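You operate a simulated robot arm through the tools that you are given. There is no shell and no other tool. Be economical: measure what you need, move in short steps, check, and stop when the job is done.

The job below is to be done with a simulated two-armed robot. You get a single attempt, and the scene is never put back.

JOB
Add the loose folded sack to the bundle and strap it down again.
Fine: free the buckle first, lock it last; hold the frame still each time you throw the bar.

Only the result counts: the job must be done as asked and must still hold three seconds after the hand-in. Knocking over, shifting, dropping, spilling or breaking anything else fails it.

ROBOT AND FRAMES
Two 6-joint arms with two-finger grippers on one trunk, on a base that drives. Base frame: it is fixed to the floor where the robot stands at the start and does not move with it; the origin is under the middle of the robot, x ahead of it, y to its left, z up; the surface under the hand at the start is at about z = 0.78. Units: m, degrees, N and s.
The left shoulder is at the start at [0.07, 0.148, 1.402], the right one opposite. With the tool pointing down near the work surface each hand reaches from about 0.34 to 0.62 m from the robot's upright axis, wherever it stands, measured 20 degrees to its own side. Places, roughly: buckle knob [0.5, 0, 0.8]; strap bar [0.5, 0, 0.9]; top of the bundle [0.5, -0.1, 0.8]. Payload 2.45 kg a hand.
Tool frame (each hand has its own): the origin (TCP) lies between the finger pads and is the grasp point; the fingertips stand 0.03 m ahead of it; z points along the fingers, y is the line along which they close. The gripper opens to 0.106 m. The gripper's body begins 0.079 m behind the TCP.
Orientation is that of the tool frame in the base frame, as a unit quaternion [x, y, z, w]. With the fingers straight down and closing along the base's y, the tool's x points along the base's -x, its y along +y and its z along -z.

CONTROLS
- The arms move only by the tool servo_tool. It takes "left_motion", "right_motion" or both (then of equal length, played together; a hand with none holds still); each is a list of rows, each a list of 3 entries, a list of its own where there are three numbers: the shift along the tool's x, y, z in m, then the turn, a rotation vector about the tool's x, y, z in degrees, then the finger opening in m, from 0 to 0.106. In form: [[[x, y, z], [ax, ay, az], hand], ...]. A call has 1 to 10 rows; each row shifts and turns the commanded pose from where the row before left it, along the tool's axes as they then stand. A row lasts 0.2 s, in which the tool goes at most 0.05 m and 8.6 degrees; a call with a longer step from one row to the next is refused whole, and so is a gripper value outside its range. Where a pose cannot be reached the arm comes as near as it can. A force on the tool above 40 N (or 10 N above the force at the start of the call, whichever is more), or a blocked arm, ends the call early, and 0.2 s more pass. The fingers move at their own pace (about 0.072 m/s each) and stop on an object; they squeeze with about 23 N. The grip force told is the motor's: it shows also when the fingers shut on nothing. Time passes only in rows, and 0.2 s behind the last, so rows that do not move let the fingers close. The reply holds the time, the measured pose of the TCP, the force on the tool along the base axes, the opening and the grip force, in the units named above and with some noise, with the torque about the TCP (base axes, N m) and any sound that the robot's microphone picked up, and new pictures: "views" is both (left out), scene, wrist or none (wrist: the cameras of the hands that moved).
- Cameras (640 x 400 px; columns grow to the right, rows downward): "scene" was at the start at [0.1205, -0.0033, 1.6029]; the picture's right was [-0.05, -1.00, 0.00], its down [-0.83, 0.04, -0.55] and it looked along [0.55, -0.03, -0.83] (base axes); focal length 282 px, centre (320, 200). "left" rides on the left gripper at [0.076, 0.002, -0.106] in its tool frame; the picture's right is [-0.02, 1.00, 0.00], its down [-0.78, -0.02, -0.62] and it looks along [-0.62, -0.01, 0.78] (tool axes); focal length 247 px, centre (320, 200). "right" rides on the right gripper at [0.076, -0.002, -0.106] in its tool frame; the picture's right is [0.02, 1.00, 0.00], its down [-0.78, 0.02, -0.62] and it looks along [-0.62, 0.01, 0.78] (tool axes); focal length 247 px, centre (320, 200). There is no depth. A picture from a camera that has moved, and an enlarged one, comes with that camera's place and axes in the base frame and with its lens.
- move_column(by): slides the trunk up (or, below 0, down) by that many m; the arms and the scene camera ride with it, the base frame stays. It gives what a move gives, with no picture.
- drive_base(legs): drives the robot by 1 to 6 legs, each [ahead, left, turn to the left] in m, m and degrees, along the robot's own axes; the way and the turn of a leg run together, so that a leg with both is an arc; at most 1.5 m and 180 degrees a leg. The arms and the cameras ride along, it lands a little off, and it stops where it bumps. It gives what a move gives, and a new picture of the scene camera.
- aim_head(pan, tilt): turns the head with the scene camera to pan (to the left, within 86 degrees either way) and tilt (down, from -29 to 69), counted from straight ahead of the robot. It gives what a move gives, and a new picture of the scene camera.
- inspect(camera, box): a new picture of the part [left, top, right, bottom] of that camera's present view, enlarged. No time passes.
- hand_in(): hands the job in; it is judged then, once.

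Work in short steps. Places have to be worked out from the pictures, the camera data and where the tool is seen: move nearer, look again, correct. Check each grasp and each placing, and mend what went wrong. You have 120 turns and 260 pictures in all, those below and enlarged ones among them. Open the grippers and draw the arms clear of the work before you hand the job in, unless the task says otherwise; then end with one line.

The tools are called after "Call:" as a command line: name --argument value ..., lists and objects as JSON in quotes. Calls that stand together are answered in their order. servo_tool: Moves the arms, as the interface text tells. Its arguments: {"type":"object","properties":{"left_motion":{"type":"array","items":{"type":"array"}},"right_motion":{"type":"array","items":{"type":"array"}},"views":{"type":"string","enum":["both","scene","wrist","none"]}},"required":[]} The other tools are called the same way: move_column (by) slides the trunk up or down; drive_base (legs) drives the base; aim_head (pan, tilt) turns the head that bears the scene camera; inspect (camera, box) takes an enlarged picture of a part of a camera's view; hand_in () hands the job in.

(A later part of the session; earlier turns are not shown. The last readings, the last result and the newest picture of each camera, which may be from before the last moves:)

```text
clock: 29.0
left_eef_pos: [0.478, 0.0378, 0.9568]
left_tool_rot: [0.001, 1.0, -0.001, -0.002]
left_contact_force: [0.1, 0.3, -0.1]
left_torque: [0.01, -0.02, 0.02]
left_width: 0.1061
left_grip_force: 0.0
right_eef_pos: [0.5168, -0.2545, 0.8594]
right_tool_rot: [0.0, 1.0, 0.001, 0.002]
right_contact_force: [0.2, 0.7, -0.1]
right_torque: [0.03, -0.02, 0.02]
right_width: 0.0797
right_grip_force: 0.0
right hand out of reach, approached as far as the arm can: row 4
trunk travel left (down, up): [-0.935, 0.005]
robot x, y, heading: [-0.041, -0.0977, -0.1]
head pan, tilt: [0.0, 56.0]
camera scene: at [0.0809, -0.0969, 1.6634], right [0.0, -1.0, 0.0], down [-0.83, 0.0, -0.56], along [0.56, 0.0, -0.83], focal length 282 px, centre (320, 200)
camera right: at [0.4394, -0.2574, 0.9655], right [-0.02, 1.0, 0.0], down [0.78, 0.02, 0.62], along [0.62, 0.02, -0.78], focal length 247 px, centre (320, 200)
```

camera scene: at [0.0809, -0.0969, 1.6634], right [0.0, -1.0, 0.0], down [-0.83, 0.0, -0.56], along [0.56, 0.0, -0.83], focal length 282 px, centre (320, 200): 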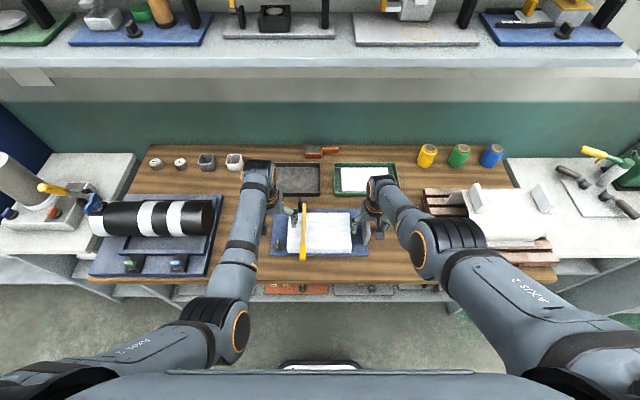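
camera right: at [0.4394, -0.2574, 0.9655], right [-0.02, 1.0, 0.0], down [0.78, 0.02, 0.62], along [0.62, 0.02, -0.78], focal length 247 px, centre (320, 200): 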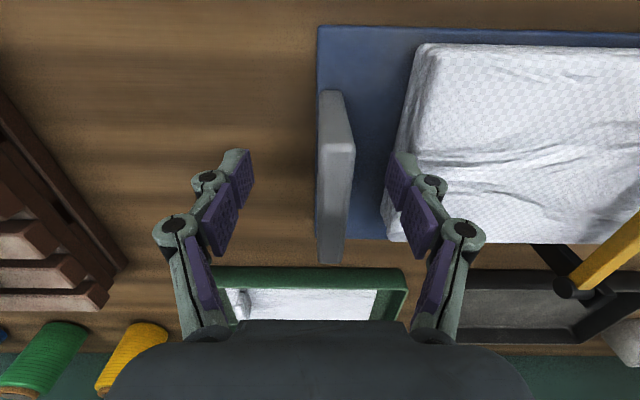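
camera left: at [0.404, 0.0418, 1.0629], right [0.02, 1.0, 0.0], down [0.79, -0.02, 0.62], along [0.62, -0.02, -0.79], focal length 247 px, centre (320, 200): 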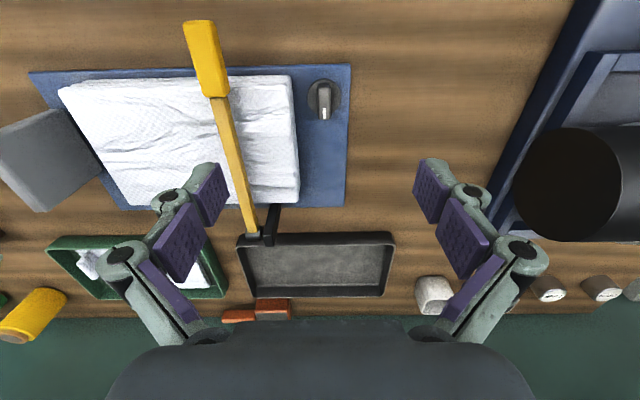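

The right arm is at its outer reach. I raise it, and drive the base ahead 0.05.

Call:
servo_tool --right_motion '[[[0, 0, -0.04], [0, 0, 0], 0.08], [[0, 0, -0.04], [0, 0, 0], 0.08]]' --views "none"

Call:
drive_base --legs '[[0.05, 0, 0]]'

```text
clock: 29.6
left_eef_pos: [0.4782, 0.0391, 0.9561]
left_tool_rot: [0.001, 1.0, -0.001, -0.002]
left_contact_force: [0.1, -0.3, -0.5]
left_torque: [-0.02, 0.04, -0.04]
left_width: 0.1062
left_grip_force: 0.0
right_eef_pos: [0.5158, -0.2539, 0.9391]
right_tool_rot: [0.0, 1.0, 0.0, 0.001]
right_contact_force: [-0.5, -1.2, -0.2]
right_torque: [-0.03, 0.0, 0.01]
right_width: 0.0798
right_grip_force: 0.0
trunk travel left (down, up): [-0.935, 0.005]
robot x, y, heading: [-0.0357, -0.0971, 0.2]
head pan, tilt: [0.0, 56.0]
```

```text
clock: 30.6
left_eef_pos: [0.522, 0.0379, 0.9605]
left_tool_rot: [0.0, 1.0, -0.001, 0.001]
left_contact_force: [-0.6, -0.5, 1.0]
left_torque: [-0.01, -0.11, 0.0]
left_width: 0.106
left_grip_force: 0.1
right_eef_pos: [0.5601, -0.2537, 0.9429]
right_tool_rot: [0.0, 1.0, 0.001, 0.004]
right_contact_force: [-1.5, 0.8, 0.5]
right_torque: [0.02, -0.09, 0.01]
right_width: 0.0801
right_grip_force: 0.0
trunk travel left (down, up): [-0.935, 0.005]
robot x, y, heading: [0.0134, -0.0962, -0.1]
head pan, tilt: [0.0, 56.0]
camera scene: at [0.1193, -0.0961, 1.6643], right [0.0, -1.0, 0.0], down [-0.83, 0.0, -0.56], along [0.56, 0.0, -0.83], focal length 282 px, centre (320, 200)
```

scene: 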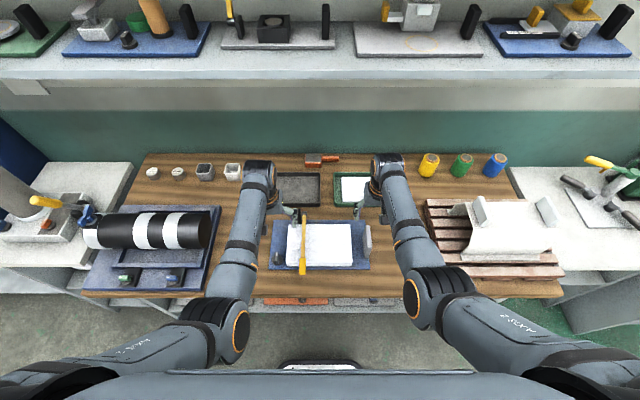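

Now lower the right hand onto the plate (target 0.530,-0.2495,0.835) and bring the left above the knob.

Call:
servo_tool --left_motion '[[[0.011, 0.0014, 0.0125], [0, 0, 0], 0.05], [[0.011, 0.0014, 0.0125], [0, 0, 0], 0.05], [[0.011, 0.0014, 0.0125], [0, 0, 0], 0.05], [[0.011, 0.0014, 0.0125], [0, 0, 0], 0.05], [[0, 0, 0], [0, 0, 0], 0.05]]' --right_motion '[[[0.0075, 0.001, 0.027], [0, 0, 0], 0.08], [[0.0075, 0.001, 0.027], [0, 0, 0], 0.08], [[0.0075, 0.001, 0.027], [0, 0, 0], 0.08], [[0.0075, 0.001, 0.027], [0, 0, 0], 0.08], [[0, 0, 0], [0, 0, 0], 0.08]]' --views "wrist"

```text
clock: 31.8
left_eef_pos: [0.4846, 0.044, 0.9063]
left_tool_rot: [0.0, 1.0, -0.001, -0.001]
left_contact_force: [-0.1, 0.0, -0.1]
left_torque: [0.0, -0.02, 0.01]
left_width: 0.0501
left_grip_force: 0.0
right_eef_pos: [0.5372, -0.25, 0.8299]
right_tool_rot: [-0.001, 1.0, 0.001, 0.0]
right_contact_force: [0.3, 1.3, 1.9]
right_torque: [-0.15, 0.05, -0.04]
right_width: 0.0903
right_grip_force: 2.9
trunk travel left (down, up): [-0.935, 0.005]
robot x, y, heading: [0.0065, -0.0974, -0.1]
head pan, tilt: [0.0, 56.0]
camera right: at [0.4608, -0.2507, 0.9369], right [-0.02, 1.0, 0.0], down [0.78, 0.02, 0.62], along [0.62, 0.01, -0.78], focal length 247 px, centre (320, 200)
camera left: at [0.4092, 0.0462, 1.013], right [0.02, 1.0, 0.0], down [0.79, -0.02, 0.62], along [0.62, -0.02, -0.79], focal length 247 px, centre (320, 200)
```

right: 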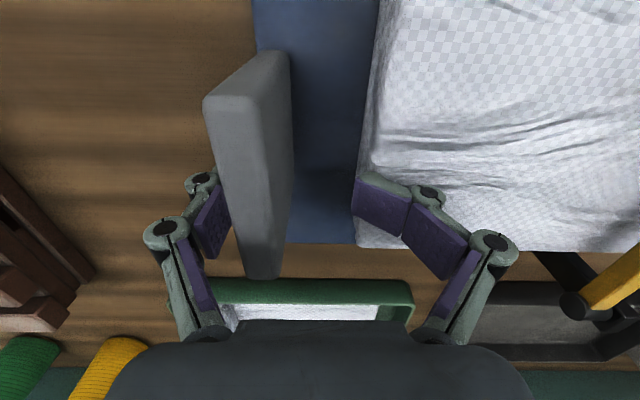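
left: 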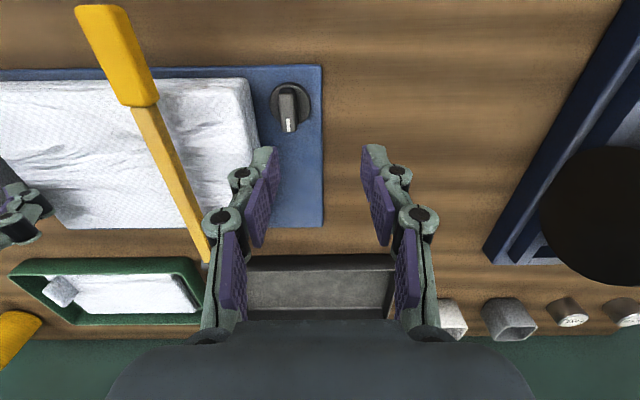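

The plate now appears off-centre in the right view and the knob seems shifted; the right gripper also reads 0.090 with some grip force. I look at the scene to understand whether the frame moved.

Call:
inspect --camera "scene" --box '[240, 160, 440, 290]'

Call:
inspect --camera "right" --box '[130, 20, 530, 290]'

```text
3.08 times, centred on (340, 225) of scene
camera zoom: at [0.1311, -0.0957, 1.6631], right [0.0, -1.0, 0.0], down [-0.83, 0.0, -0.56], along [0.56, 0.0, -0.83], focal length 867 px, centre (258, 123)
```

zoom: 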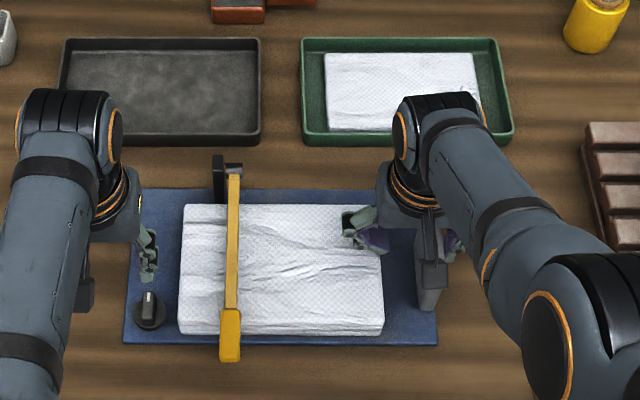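

```text
1.48 times, centred on (330, 155) of right
camera zoom: at [0.4608, -0.2507, 0.9369], right [-0.02, 1.0, 0.0], down [0.78, 0.02, 0.62], along [0.62, 0.01, -0.78], focal length 366 px, centre (305, 267)
```

zoom: 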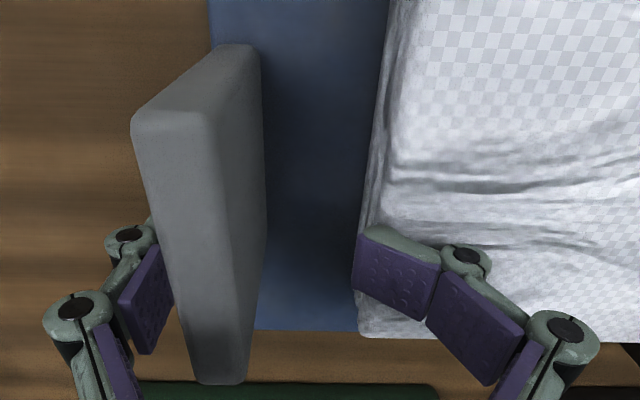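

The frame has slid about 2.5 cm in −y: the inner finger came down too near the bundle edge. The plate is now at y≈-0.279 (top z≈0.86); I recentre the right hand on it with a narrower opening, without touching.

Call:
servo_tool --right_motion '[[[0, -0.015, 0], [0, 0, 0], 0.07], [[0, -0.014, 0], [0, 0, 0], 0.06], [[0, 0, 0], [0, 0, 0], 0.06]]' --views "both"

```text
clock: 32.5
left_eef_pos: [0.4844, 0.0436, 0.9068]
left_tool_rot: [0.001, 1.0, -0.001, -0.002]
left_contact_force: [0.9, 0.2, 0.2]
left_torque: [0.0, 0.0, -0.02]
left_width: 0.05
left_grip_force: 0.0
right_eef_pos: [0.538, -0.2774, 0.8298]
right_tool_rot: [0.0, 1.0, 0.002, 0.0]
right_contact_force: [-0.3, -0.4, 0.0]
right_torque: [0.01, -0.01, 0.01]
right_width: 0.0602
right_grip_force: 0.1
trunk travel left (down, up): [-0.935, 0.005]
robot x, y, heading: [0.0104, -0.1012, -0.2]
head pan, tilt: [0.0, 56.0]
camera scene: at [0.1309, -0.0958, 1.6633], right [0.0, -1.0, 0.0], down [-0.83, 0.0, -0.56], along [0.56, 0.0, -0.83], focal length 282 px, centre (320, 200)
camera right: at [0.4609, -0.2803, 0.9376], right [-0.02, 1.0, 0.0], down [0.78, 0.02, 0.62], along [0.62, 0.02, -0.78], focal length 247 px, centre (320, 200)
```

scene: 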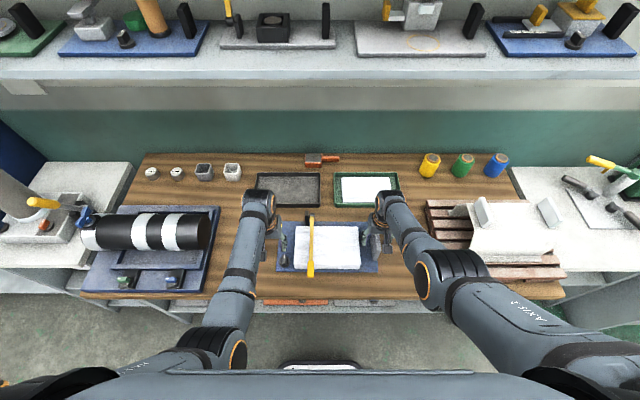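
right: 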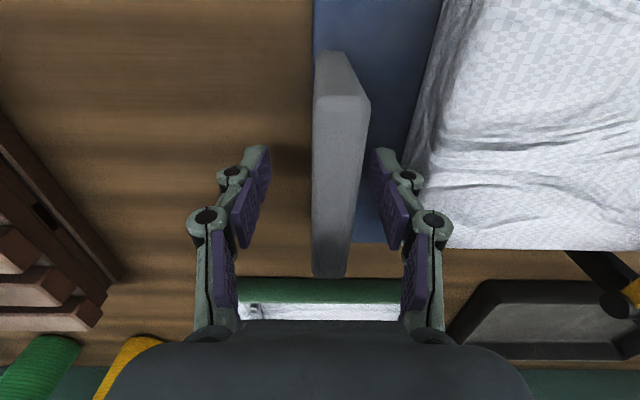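

The plate is centred between the fingers now. I close the right hand on it.

Call:
servo_tool --right_motion '[[[0, 0.001, 0], [0, 0, 0], 0.03], [[0, 0, 0], [0, 0, 0], 0.01], [[0, 0, 0], [0, 0, 0], 0.0], [[0, 0, 0], [0, 0, 0], 0.0]]' --views "both"

Call:
inspect --camera "scene" --box '[240, 160, 440, 290]'

```text
clock: 33.5
left_eef_pos: [0.4834, 0.0453, 0.9055]
left_tool_rot: [0.002, 1.0, -0.001, -0.002]
left_contact_force: [-0.5, 0.5, -0.3]
left_torque: [0.0, 0.02, -0.03]
left_width: 0.0499
left_grip_force: 0.1
right_eef_pos: [0.5382, -0.2765, 0.832]
right_tool_rot: [0.0, 1.0, 0.001, 0.001]
right_contact_force: [0.6, 1.4, -0.3]
right_torque: [0.06, -0.04, -0.21]
right_width: 0.0156
right_grip_force: 23.5
trunk travel left (down, up): [-0.935, 0.005]
robot x, y, heading: [0.0116, -0.0961, 0.1]
head pan, tilt: [0.0, 56.0]
camera scene: at [0.131, -0.0957, 1.6633], right [0.0, -1.0, 0.0], down [-0.83, 0.0, -0.56], along [0.56, 0.0, -0.83], focal length 282 px, centre (320, 200)
camera right: at [0.4607, -0.279, 0.9376], right [-0.02, 1.0, 0.0], down [0.78, 0.02, 0.62], along [0.62, 0.02, -0.78], focal length 247 px, centre (320, 200)
```

scene: 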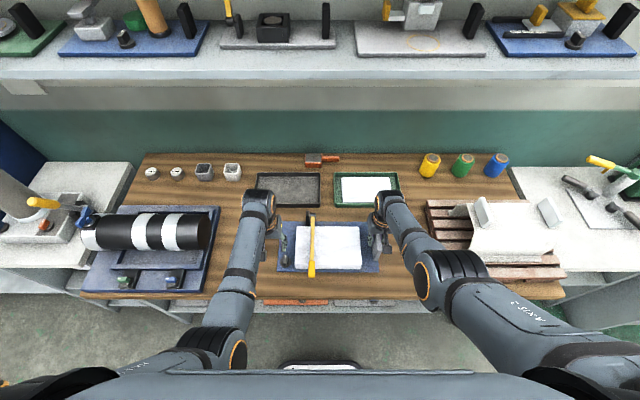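
right: 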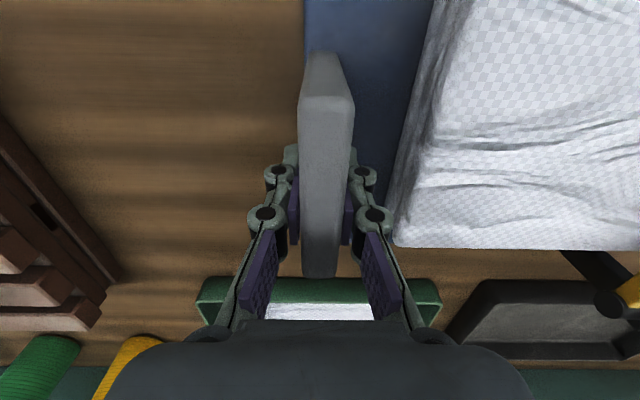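

```text
3.08 times, centred on (340, 225) of scene
camera zoom: at [0.131, -0.0957, 1.6633], right [0.0, -1.0, 0.0], down [-0.83, 0.0, -0.56], along [0.56, 0.0, -0.83], focal length 867 px, centre (258, 123)
```

zoom: 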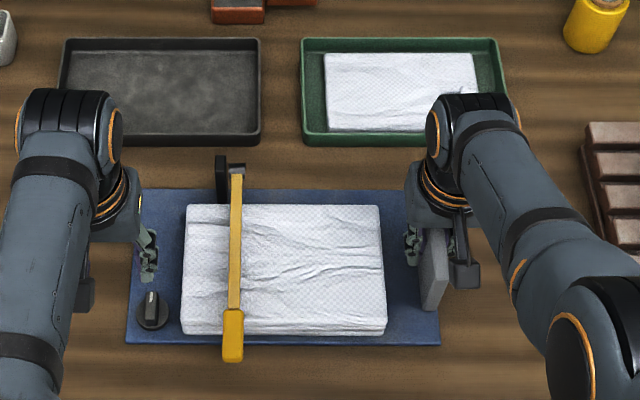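

Plate gripped (0.0156 wide, 23 N). I slide the frame gently back +0.026 in y to where it stood.

Call:
servo_tool --right_motion '[[[0, 0.004, 0], [0, 0, 0], 0.0], [[0, 0.005, 0], [0, 0, 0], 0.0], [[0, 0.005, 0], [0, 0, 0], 0.0], [[0, 0.005, 0], [0, 0, 0], 0.0], [[0, 0.004, 0], [0, 0, 0], 0.0], [[0, 0.003, 0], [0, 0, 0], 0.0], [[0, 0, 0], [0, 0, 0], 0.0]]' --views "none"

Call:
inspect --camera "scene" --box '[240, 160, 440, 290]'

Call:
inspect --camera "left" --box '[160, 0, 480, 200]'

```text
clock: 35.1
left_eef_pos: [0.4844, 0.0452, 0.9062]
left_tool_rot: [0.001, 1.0, -0.001, -0.001]
left_contact_force: [-0.4, 0.7, -0.5]
left_torque: [0.02, 0.0, -0.01]
left_width: 0.0501
left_grip_force: 0.1
right_eef_pos: [0.5382, -0.2523, 0.83]
right_tool_rot: [0.001, 1.0, 0.0, 0.001]
right_contact_force: [0.7, -1.3, 1.9]
right_torque: [-0.08, 0.01, 0.0]
right_width: 0.0156
right_grip_force: 22.8
trunk travel left (down, up): [-0.935, 0.005]
robot x, y, heading: [0.0104, -0.0957, -0.1]
head pan, tilt: [0.0, 56.0]
```

```text
3.08 times, centred on (340, 225) of scene
camera zoom: at [0.1307, -0.0966, 1.6633], right [0.0, -1.0, 0.0], down [-0.83, 0.0, -0.56], along [0.56, 0.0, -0.83], focal length 867 px, centre (258, 123)
```

zoom: 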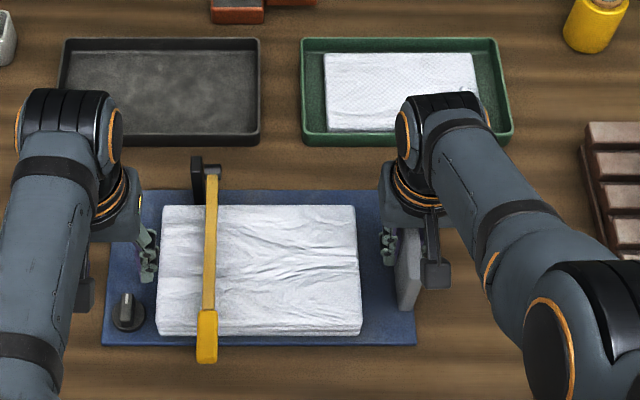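

```text
2.00 times, centred on (320, 100) of left
camera zoom: at [0.409, 0.0455, 1.0134], right [0.02, 1.0, 0.0], down [0.79, -0.02, 0.62], along [0.62, -0.01, -0.79], focal length 494 px, centre (320, 400)
```

zoom: 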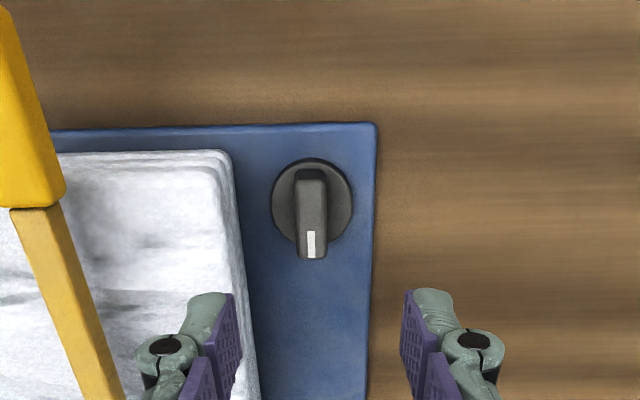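

Frame is back in place. Knob grip is at ≈(0.471, 0.041); the bundle edge is at y≈0.01, so I narrow the left fingers to 0.024 and descend over the grip.

Call:
servo_tool --left_motion '[[[0.0135, -0.003, 0], [0, 0, 0], 0.025], [[0, 0, 0.015], [0, 0, 0], 0.025], [[0, 0, 0.02], [0, 0, 0], 0.025], [[0, 0, 0.018], [0, 0, 0], 0.025], [[0, 0, 0.012], [0, 0, 0], 0.025], [[0, 0, 0], [0, 0, 0], 0.025]]' --views "wrist"

Call:
inspect --camera "left" --box '[220, 60, 420, 200]'

```text
clock: 36.5
left_eef_pos: [0.4717, 0.041, 0.8414]
left_tool_rot: [0.001, 1.0, -0.001, -0.001]
left_contact_force: [0.0, -0.8, 1.1]
left_torque: [0.0, 0.02, 0.02]
left_width: 0.0253
left_grip_force: 0.2
right_eef_pos: [0.5361, -0.2518, 0.8303]
right_tool_rot: [0.0, 1.0, 0.001, 0.001]
right_contact_force: [-0.7, 0.8, 1.2]
right_torque: [-0.03, 0.08, -0.06]
right_width: 0.0155
right_grip_force: 22.9
trunk travel left (down, up): [-0.935, 0.005]
robot x, y, heading: [0.0087, -0.1, -0.0]
head pan, tilt: [0.0, 56.0]
camera left: at [0.396, 0.0432, 0.9484], right [0.02, 1.0, 0.0], down [0.78, -0.02, 0.62], along [0.62, -0.02, -0.78], focal length 247 px, centre (320, 200)
```

left: 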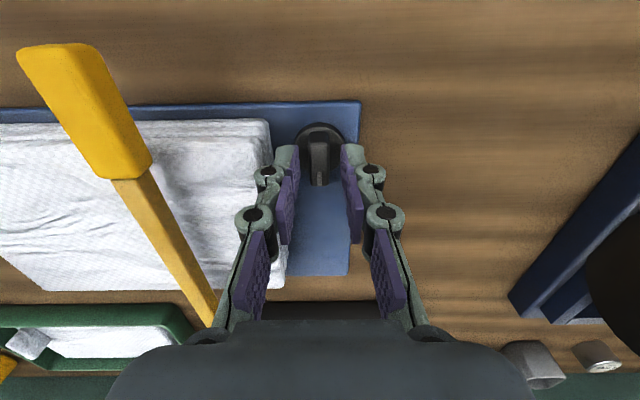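

```text
2.86 times, centred on (320, 130) of left
camera zoom: at [0.396, 0.0432, 0.9484], right [0.02, 1.0, 0.0], down [0.78, -0.02, 0.62], along [0.62, -0.02, -0.78], focal length 706 px, centre (320, 400)
```

zoom: 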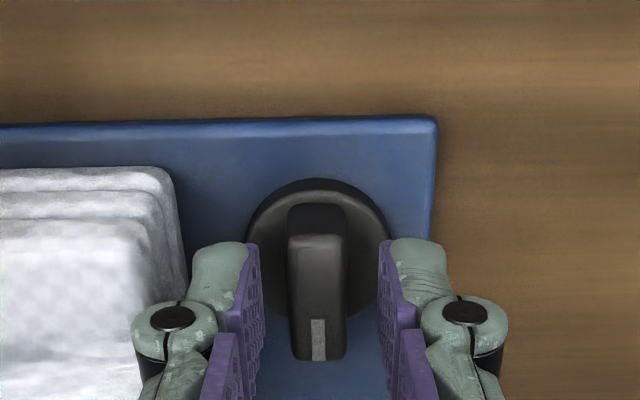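

Fingers straddle the grip well. I lower 7 mm more and close gently.

Call:
servo_tool --left_motion '[[[0, 0, 0.007], [0, 0, 0], 0.025], [[0, 0, 0], [0, 0, 0], 0.015], [[0, 0, 0], [0, 0, 0], 0.0], [[0, 0, 0], [0, 0, 0], 0.0]]' --views "wrist"

```text
clock: 37.5
left_eef_pos: [0.4716, 0.042, 0.8343]
left_tool_rot: [0.001, 1.0, 0.0, -0.003]
left_contact_force: [1.9, -3.4, 0.3]
left_torque: [-0.06, -0.12, -0.03]
left_width: 0.0126
left_grip_force: 23.2
right_eef_pos: [0.5358, -0.2503, 0.8304]
right_tool_rot: [0.0, 1.0, 0.001, 0.001]
right_contact_force: [-1.9, 2.6, 3.9]
right_torque: [0.1, 0.09, -0.06]
right_width: 0.0158
right_grip_force: 23.0
trunk travel left (down, up): [-0.935, 0.005]
robot x, y, heading: [0.0139, -0.0978, 0.1]
head pan, tilt: [0.0, 56.0]
camera left: at [0.3959, 0.0429, 0.9416], right [0.02, 1.0, 0.0], down [0.79, -0.02, 0.62], along [0.62, -0.02, -0.79], focal length 247 px, centre (320, 200)
```

left: 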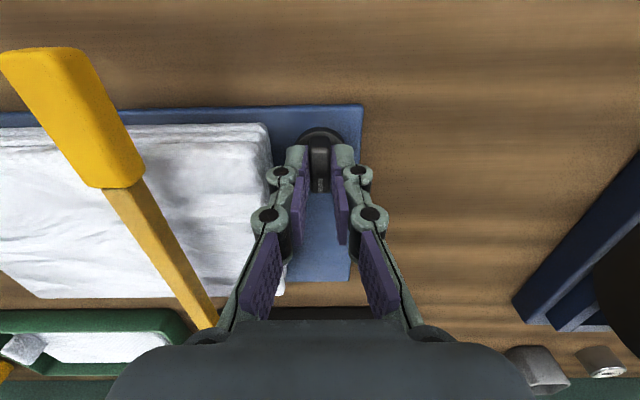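

Knob gripped (12.6 mm). I try turning it counter-clockwise from above in small steps, watching the torque.

Call:
servo_tool --left_motion '[[[0, 0, 0], [0, 0, -6], 0.0], [[0, 0, 0], [0, 0, -6], 0.0]]' --views "none"

```text
clock: 38.1
left_eef_pos: [0.4701, 0.0407, 0.8336]
left_tool_rot: [-0.104, 0.995, -0.001, -0.002]
left_contact_force: [2.3, -7.7, -1.1]
left_torque: [-0.27, 0.21, -0.07]
left_width: 0.0127
left_grip_force: 23.1
right_eef_pos: [0.5362, -0.2504, 0.8312]
right_tool_rot: [-0.001, 1.0, 0.001, 0.001]
right_contact_force: [-2.1, 5.6, 3.6]
right_torque: [0.19, 0.03, 0.05]
right_width: 0.0159
right_grip_force: 22.8
trunk travel left (down, up): [-0.935, 0.005]
robot x, y, heading: [0.0064, -0.0973, -0.1]
head pan, tilt: [0.0, 56.0]
```

Torque is low. I check with the cameras whether the knob turns with the fingers.

Call:
inspect --camera "left" --box '[220, 60, 420, 200]'

Call:
inspect --camera "scene" --box '[240, 180, 400, 280]'

```text
2.86 times, centred on (320, 130) of left
camera zoom: at [0.3969, 0.0266, 0.9415], right [-0.19, 0.98, 0.0], down [0.77, 0.15, 0.62], along [0.61, 0.11, -0.79], focal length 706 px, centre (320, 400)
```

zoom: 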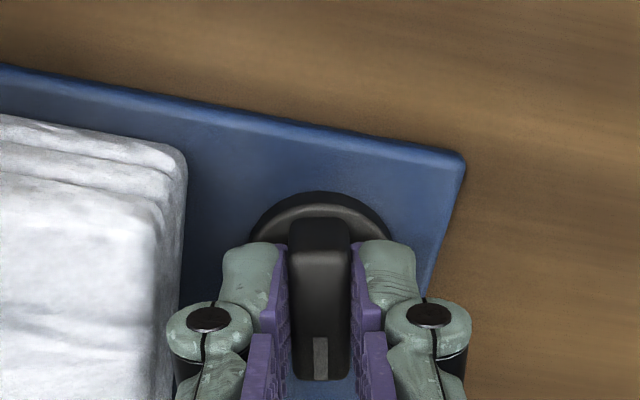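

```text
4.00 times, centred on (320, 230) of scene
camera zoom: at [0.1306, -0.0963, 1.6634], right [0.0, -1.0, 0.0], down [-0.83, 0.0, -0.56], along [0.56, 0.0, -0.83], focal length 1128 px, centre (320, 80)
```

zoom: 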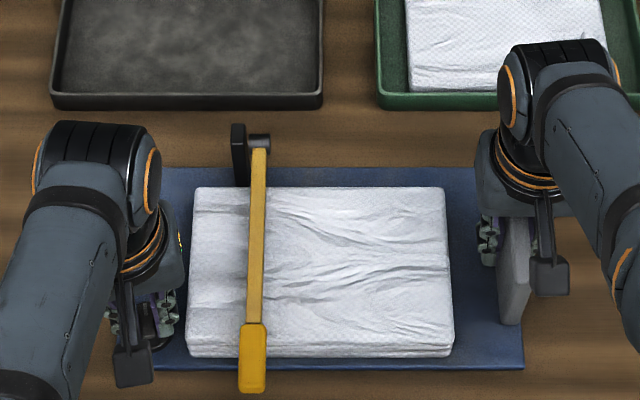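

The knob turns freely with the fingers. I continue counter-clockwise another 40°.

Call:
servo_tool --left_motion '[[[0, -0.001, 0], [0, 0, -8], 0.0], [[0, 0, 0], [0, 0, -8], 0.0], [[0, 0, 0], [0, 0, -8], 0.0], [[0, 0, 0], [0, 0, -8], 0.0], [[0, 0, 0], [0, 0, -8], 0.0]]' --views "none"

Call:
inspect --camera "left" --box '[220, 60, 420, 200]'

```text
clock: 39.4
left_eef_pos: [0.4709, 0.0397, 0.8351]
left_tool_rot: [-0.439, 0.899, -0.001, -0.002]
left_contact_force: [5.9, -16.0, 0.7]
left_torque: [-0.09, -0.46, -0.06]
left_width: 0.0122
left_grip_force: 22.9
right_eef_pos: [0.5361, -0.2512, 0.8305]
right_tool_rot: [-0.001, 1.0, 0.001, 0.001]
right_contact_force: [-3.9, 12.3, 4.9]
right_torque: [0.39, 0.01, 0.23]
right_width: 0.0154
right_grip_force: 22.9
trunk travel left (down, up): [-0.935, 0.005]
robot x, y, heading: [0.0079, -0.0958, 0.2]
head pan, tilt: [0.0, 56.0]
```

```text
2.86 times, centred on (320, 130) of left
camera zoom: at [0.4235, -0.0199, 0.9416], right [-0.77, 0.63, 0.0], down [0.5, 0.61, 0.62], along [0.39, 0.48, -0.79], focal length 706 px, centre (320, 400)
```

zoom: 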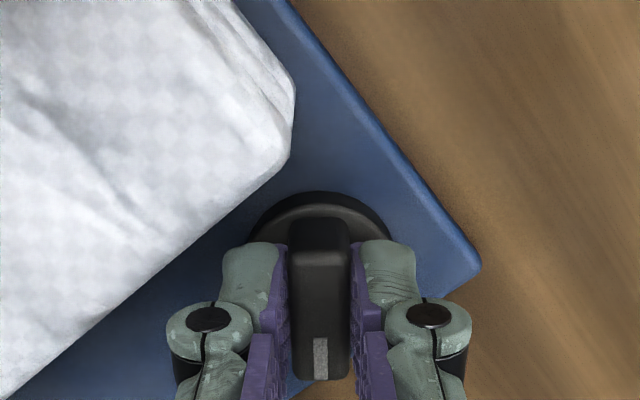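

Knob follows (52° turned). Sideways force builds from a slight offset, so I shift ~3 mm toward −y while turning on.

Call:
servo_tool --left_motion '[[[0.0018, -0.0026, 0], [0, 0, 0], 0.0], [[0, 0, 0], [0, 0, -8], 0.0], [[0, 0, 0], [0, 0, -8], 0.0], [[0, 0, 0], [0, 0, -8], 0.0]]' --views "none"

Call:
inspect --camera "left" --box '[220, 60, 420, 200]'

```text
clock: 40.4
left_eef_pos: [0.4704, 0.0382, 0.8338]
left_tool_rot: [-0.616, 0.788, 0.0, -0.002]
left_contact_force: [2.3, -4.8, 7.2]
left_torque: [-0.58, 0.05, -0.03]
left_width: 0.0126
left_grip_force: 23.1
right_eef_pos: [0.536, -0.2516, 0.8306]
right_tool_rot: [0.001, 1.0, 0.0, 0.001]
right_contact_force: [-2.2, 8.9, 0.5]
right_torque: [0.21, 0.13, 0.21]
right_width: 0.0158
right_grip_force: 22.9
trunk travel left (down, up): [-0.935, 0.005]
robot x, y, heading: [0.013, -0.0922, 0.2]
head pan, tilt: [0.0, 56.0]
```

```text
2.86 times, centred on (320, 130) of left
camera zoom: at [0.4518, -0.0361, 0.9414], right [-0.97, 0.26, 0.0], down [0.21, 0.76, 0.62], along [0.16, 0.6, -0.78], focal length 706 px, centre (320, 400)
```

zoom: 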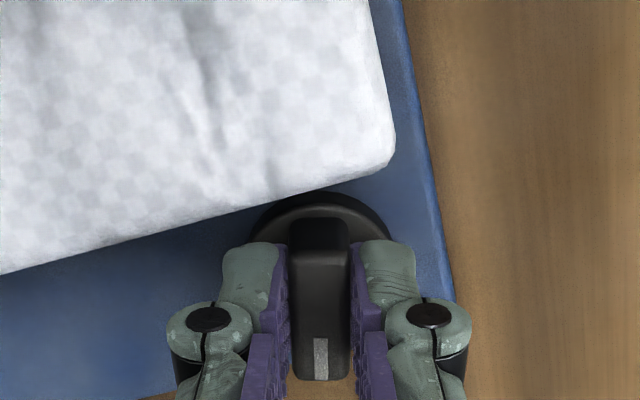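

Now 76°. I continue to about 92° with one more 16°.

Call:
servo_tool --left_motion '[[[0, 0, 0], [0, 0, -7], 0.0], [[0, 0, 0], [0, 0, -7], 0.0], [[0, 0, 0], [0, 0, 0], 0.0]]' --views "none"

Call:
inspect --camera "left" --box '[220, 60, 420, 200]'

```text
clock: 41.1
left_eef_pos: [0.4693, 0.0367, 0.8345]
left_tool_rot: [-0.707, 0.707, 0.001, -0.001]
left_contact_force: [3.2, -7.7, -0.5]
left_torque: [-0.25, -0.14, -0.02]
left_width: 0.0126
left_grip_force: 22.9
right_eef_pos: [0.5356, -0.2522, 0.8307]
right_tool_rot: [0.0, 1.0, 0.0, 0.001]
right_contact_force: [-4.9, 6.4, 4.1]
right_torque: [0.18, 0.24, 0.45]
right_width: 0.0152
right_grip_force: 23.2
trunk travel left (down, up): [-0.935, 0.005]
robot x, y, heading: [0.0065, -0.0972, 0.0]
head pan, tilt: [0.0, 56.0]
```

```text
2.86 times, centred on (320, 130) of left
camera zoom: at [0.4699, -0.0393, 0.9414], right [-1.0, 0.02, 0.0], down [0.02, 0.78, 0.62], along [0.01, 0.62, -0.78], focal length 706 px, centre (320, 400)
```

zoom: 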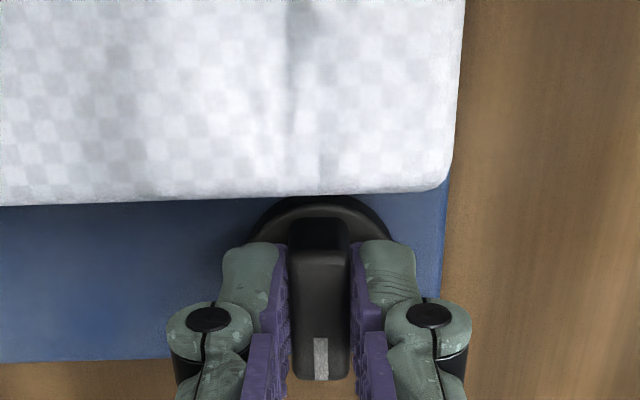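

The knob is at 90° now, mark pointing to +y. No stop felt yet, so I test a few degrees more for a stop.

Call:
servo_tool --left_motion '[[[0, 0, 0], [0, 0, -8], 0.0], [[0, 0, 0], [0, 0, 0], 0.0]]' --views "none"

Call:
inspect --camera "left" --box '[220, 60, 420, 200]'

```text
clock: 41.8
left_eef_pos: [0.4709, 0.0374, 0.8359]
left_tool_rot: [0.755, -0.656, -0.001, 0.002]
left_contact_force: [-3.2, -4.4, 5.6]
left_torque: [-0.34, 0.08, -0.58]
left_width: 0.0143
left_grip_force: 22.7
right_eef_pos: [0.5371, -0.2518, 0.8306]
right_tool_rot: [0.0, 1.0, 0.001, 0.001]
right_contact_force: [-0.2, 5.8, -0.2]
right_torque: [0.11, 0.22, 0.35]
right_width: 0.0156
right_grip_force: 22.9
trunk travel left (down, up): [-0.935, 0.005]
robot x, y, heading: [0.0061, -0.0999, 0.1]
head pan, tilt: [0.0, 56.0]
```

```text
2.86 times, centred on (320, 130) of left
camera zoom: at [0.4808, -0.0384, 0.9414], right [-0.99, -0.12, 0.0], down [-0.09, 0.78, 0.62], along [-0.08, 0.62, -0.78], focal length 706 px, centre (320, 400)
```

zoom: 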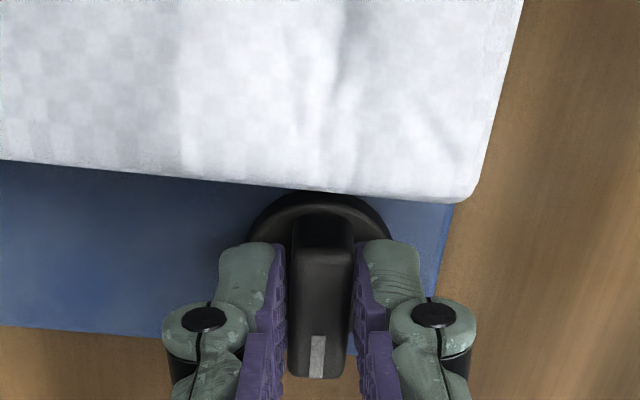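

Hard stop reached at ~90° (torque rose), so the buckle is free with the mark pointing left. I ease back 8°, open, and rise.

Call:
servo_tool --left_motion '[[[0, 0, 0], [0, 0, 8], 0.0], [[0, 0, 0], [0, 0, 0], 0.03], [[0, 0, 0], [0, 0, 0], 0.03], [[0, 0, -0.03], [0, 0, 0], 0.03], [[0, 0, -0.04], [0, 0, 0], 0.03], [[0, 0, -0.03], [0, 0, 0], 0.03]]' --views "wrist"

Call:
inspect --camera "left" --box '[220, 60, 420, 200]'

```text
clock: 43.1
left_eef_pos: [0.4774, 0.051, 0.9363]
left_tool_rot: [0.707, -0.707, -0.007, -0.01]
left_contact_force: [0.1, -0.2, 0.9]
left_torque: [0.03, -0.02, 0.0]
left_width: 0.0302
left_grip_force: 0.3
right_eef_pos: [0.537, -0.2521, 0.8311]
right_tool_rot: [0.0, 1.0, 0.001, 0.0]
right_contact_force: [0.7, -1.7, 0.5]
right_torque: [-0.03, -0.16, 0.13]
right_width: 0.0156
right_grip_force: 22.7
trunk travel left (down, up): [-0.935, 0.005]
robot x, y, heading: [0.0066, -0.0937, 0.1]
head pan, tilt: [0.0, 56.0]
camera left: at [0.4752, -0.0278, 1.0414], right [-1.0, 0.02, 0.0], down [0.01, 0.77, 0.64], along [0.02, 0.64, -0.77], focal length 247 px, centre (320, 200)
```

left: 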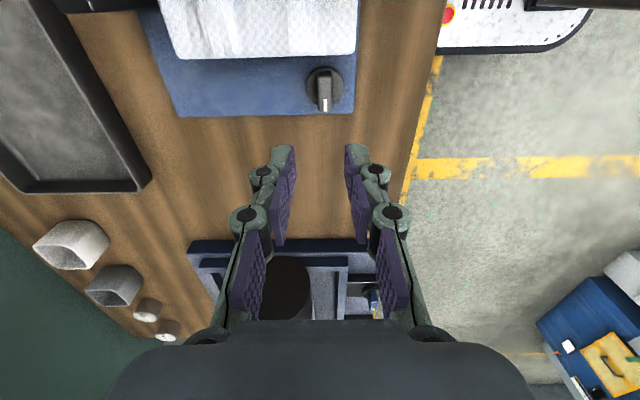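

```text
2.86 times, centred on (320, 130) of left
camera zoom: at [0.4752, -0.0278, 1.0414], right [-1.0, 0.02, 0.0], down [0.01, 0.77, 0.64], along [0.02, 0.64, -0.77], focal length 706 px, centre (320, 400)
```

zoom: 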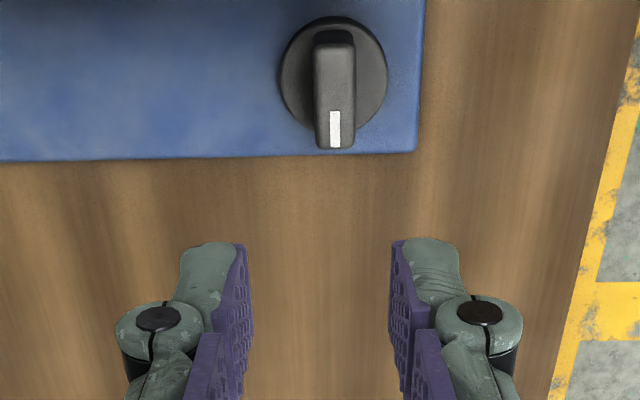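

Knob stays at the free position. I yaw the left tool back to closing along y.

Call:
servo_tool --left_motion '[[[0, 0, 0], [0, 0, 8.4], 0.05], [[0, 0, 0], [0, 0, 8.4], 0.05], [[0, 0, 0], [0, 0, 8.4], 0.05], [[0, 0, 0], [0, 0, 8.4], 0.05], [[0, 0, 0], [0, 0, 8.4], 0.05], [[0, 0, 0], [0, 0, 8.4], 0.05], [[0, 0, 0], [0, 0, 8.4], 0.05], [[0, 0, 0], [0, 0, 8.4], 0.05], [[0, 0, 0], [0, 0, 8.4], 0.05], [[0, 0, 0], [0, 0, 8.4], 0.05]]' --views "none"

```text
clock: 45.4
left_eef_pos: [0.4711, 0.0513, 0.9325]
left_tool_rot: [-0.052, 0.999, 0.011, -0.001]
left_contact_force: [-0.2, 0.1, -0.8]
left_torque: [-0.02, 0.0, -0.02]
left_width: 0.0501
left_grip_force: 0.0
right_eef_pos: [0.5353, -0.2517, 0.8298]
right_tool_rot: [0.0, 1.0, 0.002, 0.002]
right_contact_force: [0.6, -1.3, 0.4]
right_torque: [-0.02, -0.02, 0.2]
right_width: 0.0156
right_grip_force: 22.8
trunk travel left (down, up): [-0.935, 0.005]
robot x, y, heading: [0.01, -0.0928, -0.1]
head pan, tilt: [0.0, 56.0]
```

Next: finish straightening and move above the bar handle (≈0.445,-0.044).

Call:
servo_tool --left_motion '[[[0, 0, 0], [1.2, 0, 6], 0.06], [[0.006, -0.024, 0], [0, 0, 0], 0.06], [[0.006, -0.024, 0], [0, 0, 0], 0.06], [[0.007, -0.024, 0], [0, 0, 0], 0.06], [[0.007, -0.023, 0], [0, 0, 0], 0.06], [[0, 0, 0], [0, 0, 0], 0.06]]' --views "both"

```text
clock: 46.3
left_eef_pos: [0.464, 0.0818, 0.9252]
left_tool_rot: [-0.009, 0.997, 0.078, 0.006]
left_contact_force: [0.4, 0.2, 0.9]
left_torque: [-0.03, -0.02, -0.02]
left_width: 0.0598
left_grip_force: 0.1
left hand out of reach, approached as far as the arm can: row 4
right_eef_pos: [0.5379, -0.2517, 0.8308]
right_tool_rot: [-0.001, 1.0, 0.002, 0.001]
right_contact_force: [-1.1, -0.3, 0.5]
right_torque: [0.03, 0.0, 0.14]
right_width: 0.0157
right_grip_force: 23.0
trunk travel left (down, up): [-0.935, 0.005]
robot x, y, heading: [0.0083, -0.0937, 0.0]
head pan, tilt: [0.0, 56.0]
stopped in row 4 (left hand): the arm was blocked; the commanded pose is now the measured one
camera scene: at [0.1305, -0.0959, 1.6633], right [0.0, -1.0, 0.0], down [-0.83, 0.0, -0.56], along [0.56, 0.0, -0.83], focal length 282 px, centre (320, 200)
camera left: at [0.3882, 0.065, 1.0303], right [0.0, 0.99, 0.15], down [0.78, -0.1, 0.62], along [0.63, 0.12, -0.77], focal length 247 px, centre (320, 200)
```

scene: 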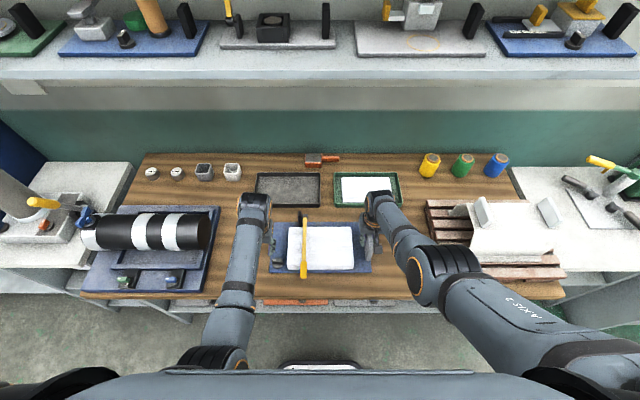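
left: 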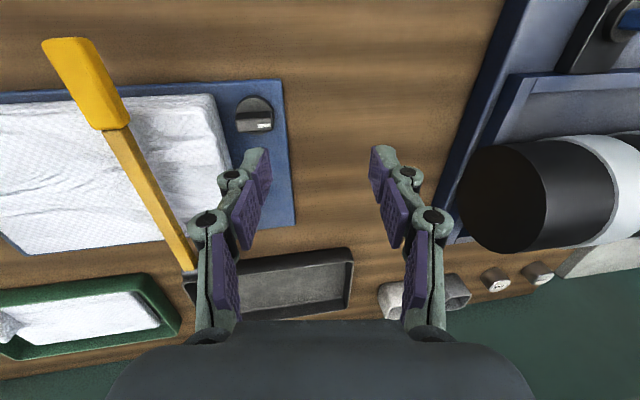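

The left arm can't come inward that far here. Better base pose: turn the robot ~20° left with its axis further right, so plate and handle lie symmetric for both hands. First I release the plate carefully (small opening), and raise and straighten both hands.

Call:
servo_tool --left_motion '[[[0, 0.01, -0.01], [4.5, 0.4, 0.5], 0.06], [[0, 0.01, -0.01], [4.4, 0.3, 0.5], 0.06], [[0, 0, -0.01], [0, 0, 0], 0.06], [[0, 0, 0], [0, 0, 0], 0.06], [[0, 0, 0], [0, 0, 0], 0.06], [[0, 0, 0], [0, 0, 0], 0.06]]' --right_motion '[[[0, 0, 0], [0, 0, 0], 0.045], [[0, 0, 0], [0, 0, 0], 0.045], [[0, 0, -0.03], [0, 0, 0], 0.045], [[0, 0, -0.04], [0, 0, 0], 0.045], [[0, 0, -0.04], [0, 0, 0], 0.045], [[0, 0, -0.02], [0, 0, 0], 0.045]]' --views "scene"

```text
clock: 47.7
left_eef_pos: [0.4645, 0.0977, 0.9583]
left_tool_rot: [0.002, 1.0, 0.0, 0.0]
left_contact_force: [0.5, 0.8, -0.5]
left_torque: [-0.01, -0.04, 0.03]
left_width: 0.0602
left_grip_force: 0.1
right_eef_pos: [0.5362, -0.2552, 0.9613]
right_tool_rot: [-0.002, 1.0, 0.0, 0.0]
right_contact_force: [0.2, 0.0, 0.5]
right_torque: [-0.01, 0.03, 0.0]
right_width: 0.0453
right_grip_force: 0.1
trunk travel left (down, up): [-0.935, 0.005]
robot x, y, heading: [0.0086, -0.0941, 0.0]
head pan, tilt: [0.0, 56.0]
camera scene: at [0.1306, -0.0964, 1.6633], right [0.0, -1.0, 0.0], down [-0.83, 0.0, -0.56], along [0.56, 0.0, -0.83], focal length 282 px, centre (320, 200)
```

scene: 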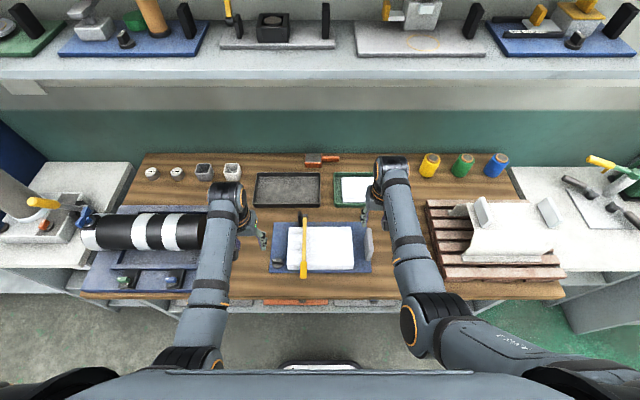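

Both hands are up and clear. Now drive right 0.22 and then turn 20° left.

Call:
drive_base --legs '[[0, -0.222, 0], [0, 0, 20]]'

```text
clock: 50.5
left_eef_pos: [0.3707, 0.0196, 0.9586]
left_tool_rot: [-0.174, 0.985, -0.001, -0.001]
left_contact_force: [-0.4, -0.1, -0.5]
left_torque: [0.0, 0.02, 0.02]
left_width: 0.06
left_grip_force: 0.1
right_eef_pos: [0.5606, -0.288, 0.9607]
right_tool_rot: [-0.176, 0.984, 0.002, 0.001]
right_contact_force: [0.8, -0.3, -0.4]
right_torque: [0.0, 0.03, 0.02]
right_width: 0.0448
right_grip_force: 0.1
trunk travel left (down, up): [-0.935, 0.005]
robot x, y, heading: [0.009, -0.3168, 20.1]
head pan, tilt: [0.0, 56.0]
camera scene: at [0.1238, -0.2791, 1.6633], right [0.35, -0.94, 0.0], down [-0.78, -0.29, -0.56], along [0.52, 0.19, -0.83], focal length 282 px, centre (320, 200)
```

scene: 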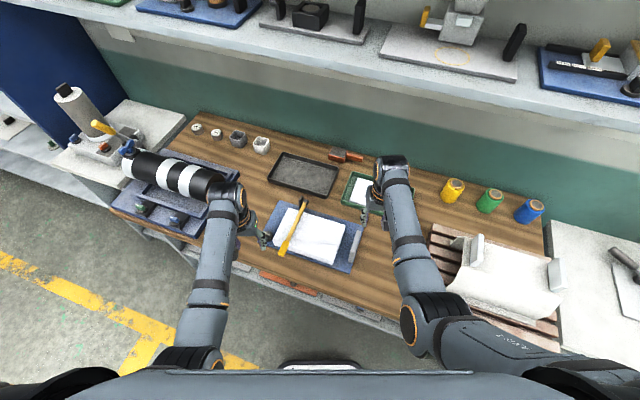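

Base is as planned. I square both tools to the frame (−20° yaw) and move left above the handle and right above the plate.

Call:
servo_tool --left_motion '[[[0, 0, 0], [0, 0, 6.7], 0.06], [[0, 0, 0], [0, 0, 6.7], 0.06], [[0, 0, 0], [0, 0, 6.7], 0.06], [[-0.0178, -0.016, 0.005], [0, 0, 0], 0.06], [[-0.0178, -0.016, 0.005], [0, 0, 0], 0.06], [[-0.0178, -0.016, 0.005], [0, 0, 0], 0.06], [[-0.0178, -0.016, 0.005], [0, 0, 0], 0.06], [[0, 0, 0], [0, 0, 0], 0.06]]' --right_motion '[[[0, 0, 0], [0, 0, 6.7], 0.045], [[0, 0, 0], [0, 0, 6.7], 0.045], [[0, 0, 0], [0, 0, 6.7], 0.045], [[0.0064, 0.0089, 0], [0, 0, 0], 0.045], [[0.0064, 0.0089, 0], [0, 0, 0], 0.045], [[0.0064, 0.0089, 0], [0, 0, 0], 0.045], [[0.0064, 0.0089, 0], [0, 0, 0], 0.045], [[0, 0, 0], [0, 0, 0], 0.045]]' --views "both"

```text
clock: 52.5
left_eef_pos: [0.4225, -0.0113, 0.928]
left_tool_rot: [-0.008, 1.0, 0.023, -0.016]
left_contact_force: [-0.1, 0.1, -0.6]
left_torque: [0.0, 0.01, 0.03]
left_width: 0.0599
left_grip_force: 0.1
right_eef_pos: [0.5463, -0.2671, 0.9632]
right_tool_rot: [0.004, 1.0, -0.012, 0.01]
right_contact_force: [-0.4, 0.5, -0.1]
right_torque: [-0.02, 0.0, 0.0]
right_width: 0.0449
right_grip_force: 0.1
trunk travel left (down, up): [-0.935, 0.005]
robot x, y, heading: [0.0081, -0.3231, 20.3]
head pan, tilt: [0.0, 56.0]
stopped in row 8 (left hand): the arm was blocked; the commanded pose is now the measured one
camera scene: at [0.1228, -0.2789, 1.6634], right [0.35, -0.94, 0.0], down [-0.78, -0.29, -0.56], along [0.52, 0.19, -0.83], focal length 282 px, centre (320, 200)
camera right: at [0.4682, -0.266, 1.0683], right [-0.01, 1.0, -0.02], down [0.77, 0.03, 0.64], along [0.64, -0.01, -0.77], focal length 247 px, centre (320, 200)
camera left: at [0.3504, -0.0169, 1.0382], right [0.0, 1.0, 0.05], down [0.8, -0.03, 0.59], along [0.6, 0.04, -0.8], focal length 247 px, centre (320, 200)
```

scene: 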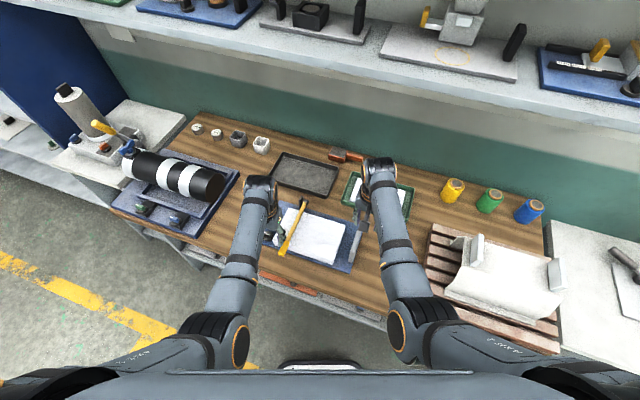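
right: 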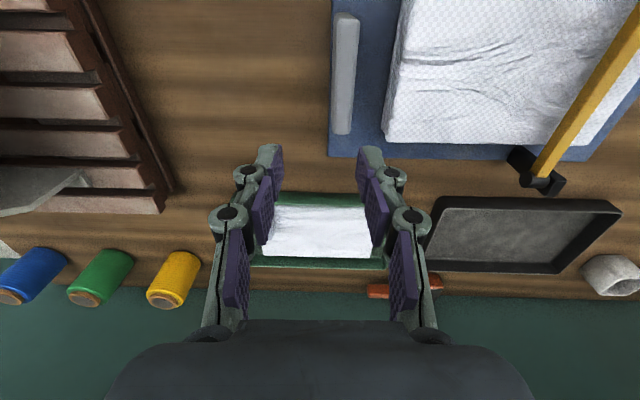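
left: 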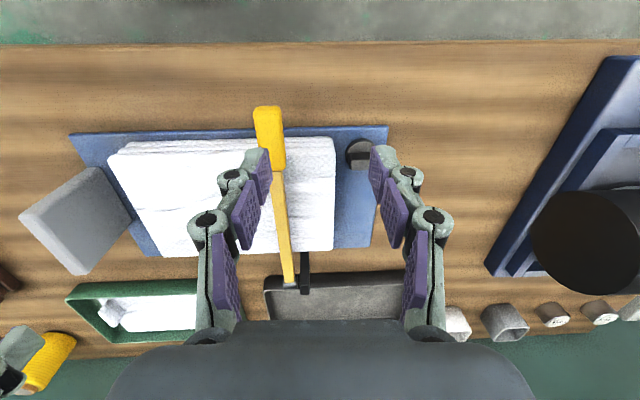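

The stop looks like lag near a wrist singularity, so I go slower with small steps, correcting the small tilt.

Call:
servo_tool --left_motion '[[[0, 0, 0], [1.3, -0.9, 0.5], 0.06], [[0, 0, 0], [1.3, -0.9, 0.4], 0.06], [[-0.003, -0.005, 0], [0, 0, 0], 0.06], [[-0.003, -0.005, 0], [0, 0, 0], 0.06], [[-0.003, -0.006, 0], [0, 0, 0], 0.06], [[-0.003, -0.006, 0], [0, 0, 0], 0.06], [[-0.003, -0.006, 0], [0, 0, 0], 0.06], [[-0.003, -0.005, 0], [0, 0, 0], 0.06], [[0, 0, 0], [0, 0, 0], 0.06]]' --right_motion '[[[0, 0, 0], [-0.7, 0.6, -0.3], 0.045], [[0, 0, 0], [-0.7, 0.5, -0.2], 0.045], [[0.002, 0.0025, 0.002], [0, 0, 0], 0.045], [[0.002, 0.0025, 0.002], [0, 0, 0], 0.045], [[0.002, 0.0025, 0.002], [0, 0, 0], 0.045], [[0.002, 0.0025, 0.002], [0, 0, 0], 0.045], [[0.002, 0.0025, 0.002], [0, 0, 0], 0.045], [[0.001, 0.0025, 0.002], [0, 0, 0], 0.045], [[0, 0, 0], [0, 0, 0], 0.045]]' --views "wrist"

```text
clock: 54.7
left_eef_pos: [0.4246, -0.0139, 0.9195]
left_tool_rot: [-0.009, 1.0, 0.023, -0.014]
left_contact_force: [0.5, 0.5, -0.2]
left_torque: [0.01, 0.03, 0.01]
left_width: 0.0598
left_grip_force: 0.0
right_eef_pos: [0.544, -0.2639, 0.9518]
right_tool_rot: [0.003, 1.0, -0.007, 0.007]
right_contact_force: [-0.1, 0.7, 0.3]
right_torque: [0.0, -0.03, 0.01]
right_width: 0.0449
right_grip_force: 0.1
trunk travel left (down, up): [-0.935, 0.005]
robot x, y, heading: [0.0107, -0.3199, 20.4]
head pan, tilt: [0.0, 56.0]
stopped in row 9 (left hand): the arm was blocked; the commanded pose is now the measured one
camera right: at [0.4662, -0.2634, 1.0572], right [-0.02, 1.0, -0.01], down [0.78, 0.02, 0.63], along [0.63, 0.0, -0.78], focal length 247 px, centre (320, 200)
camera left: at [0.3522, -0.0189, 1.0288], right [0.01, 1.0, 0.05], down [0.8, -0.03, 0.6], along [0.6, 0.03, -0.8], focal length 247 px, centre (320, 200)
```

right: 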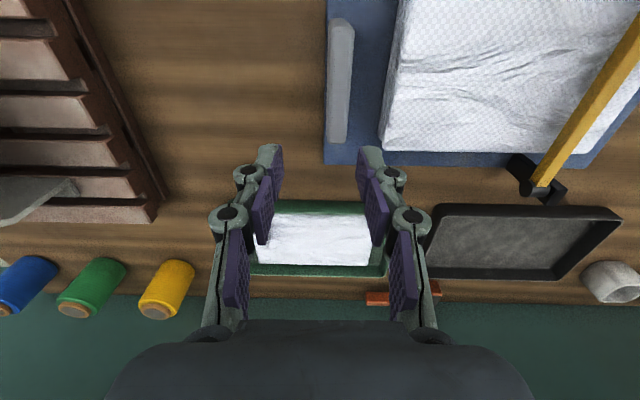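
left: 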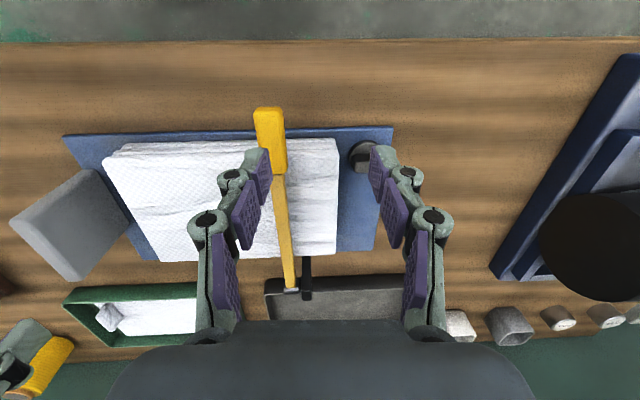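

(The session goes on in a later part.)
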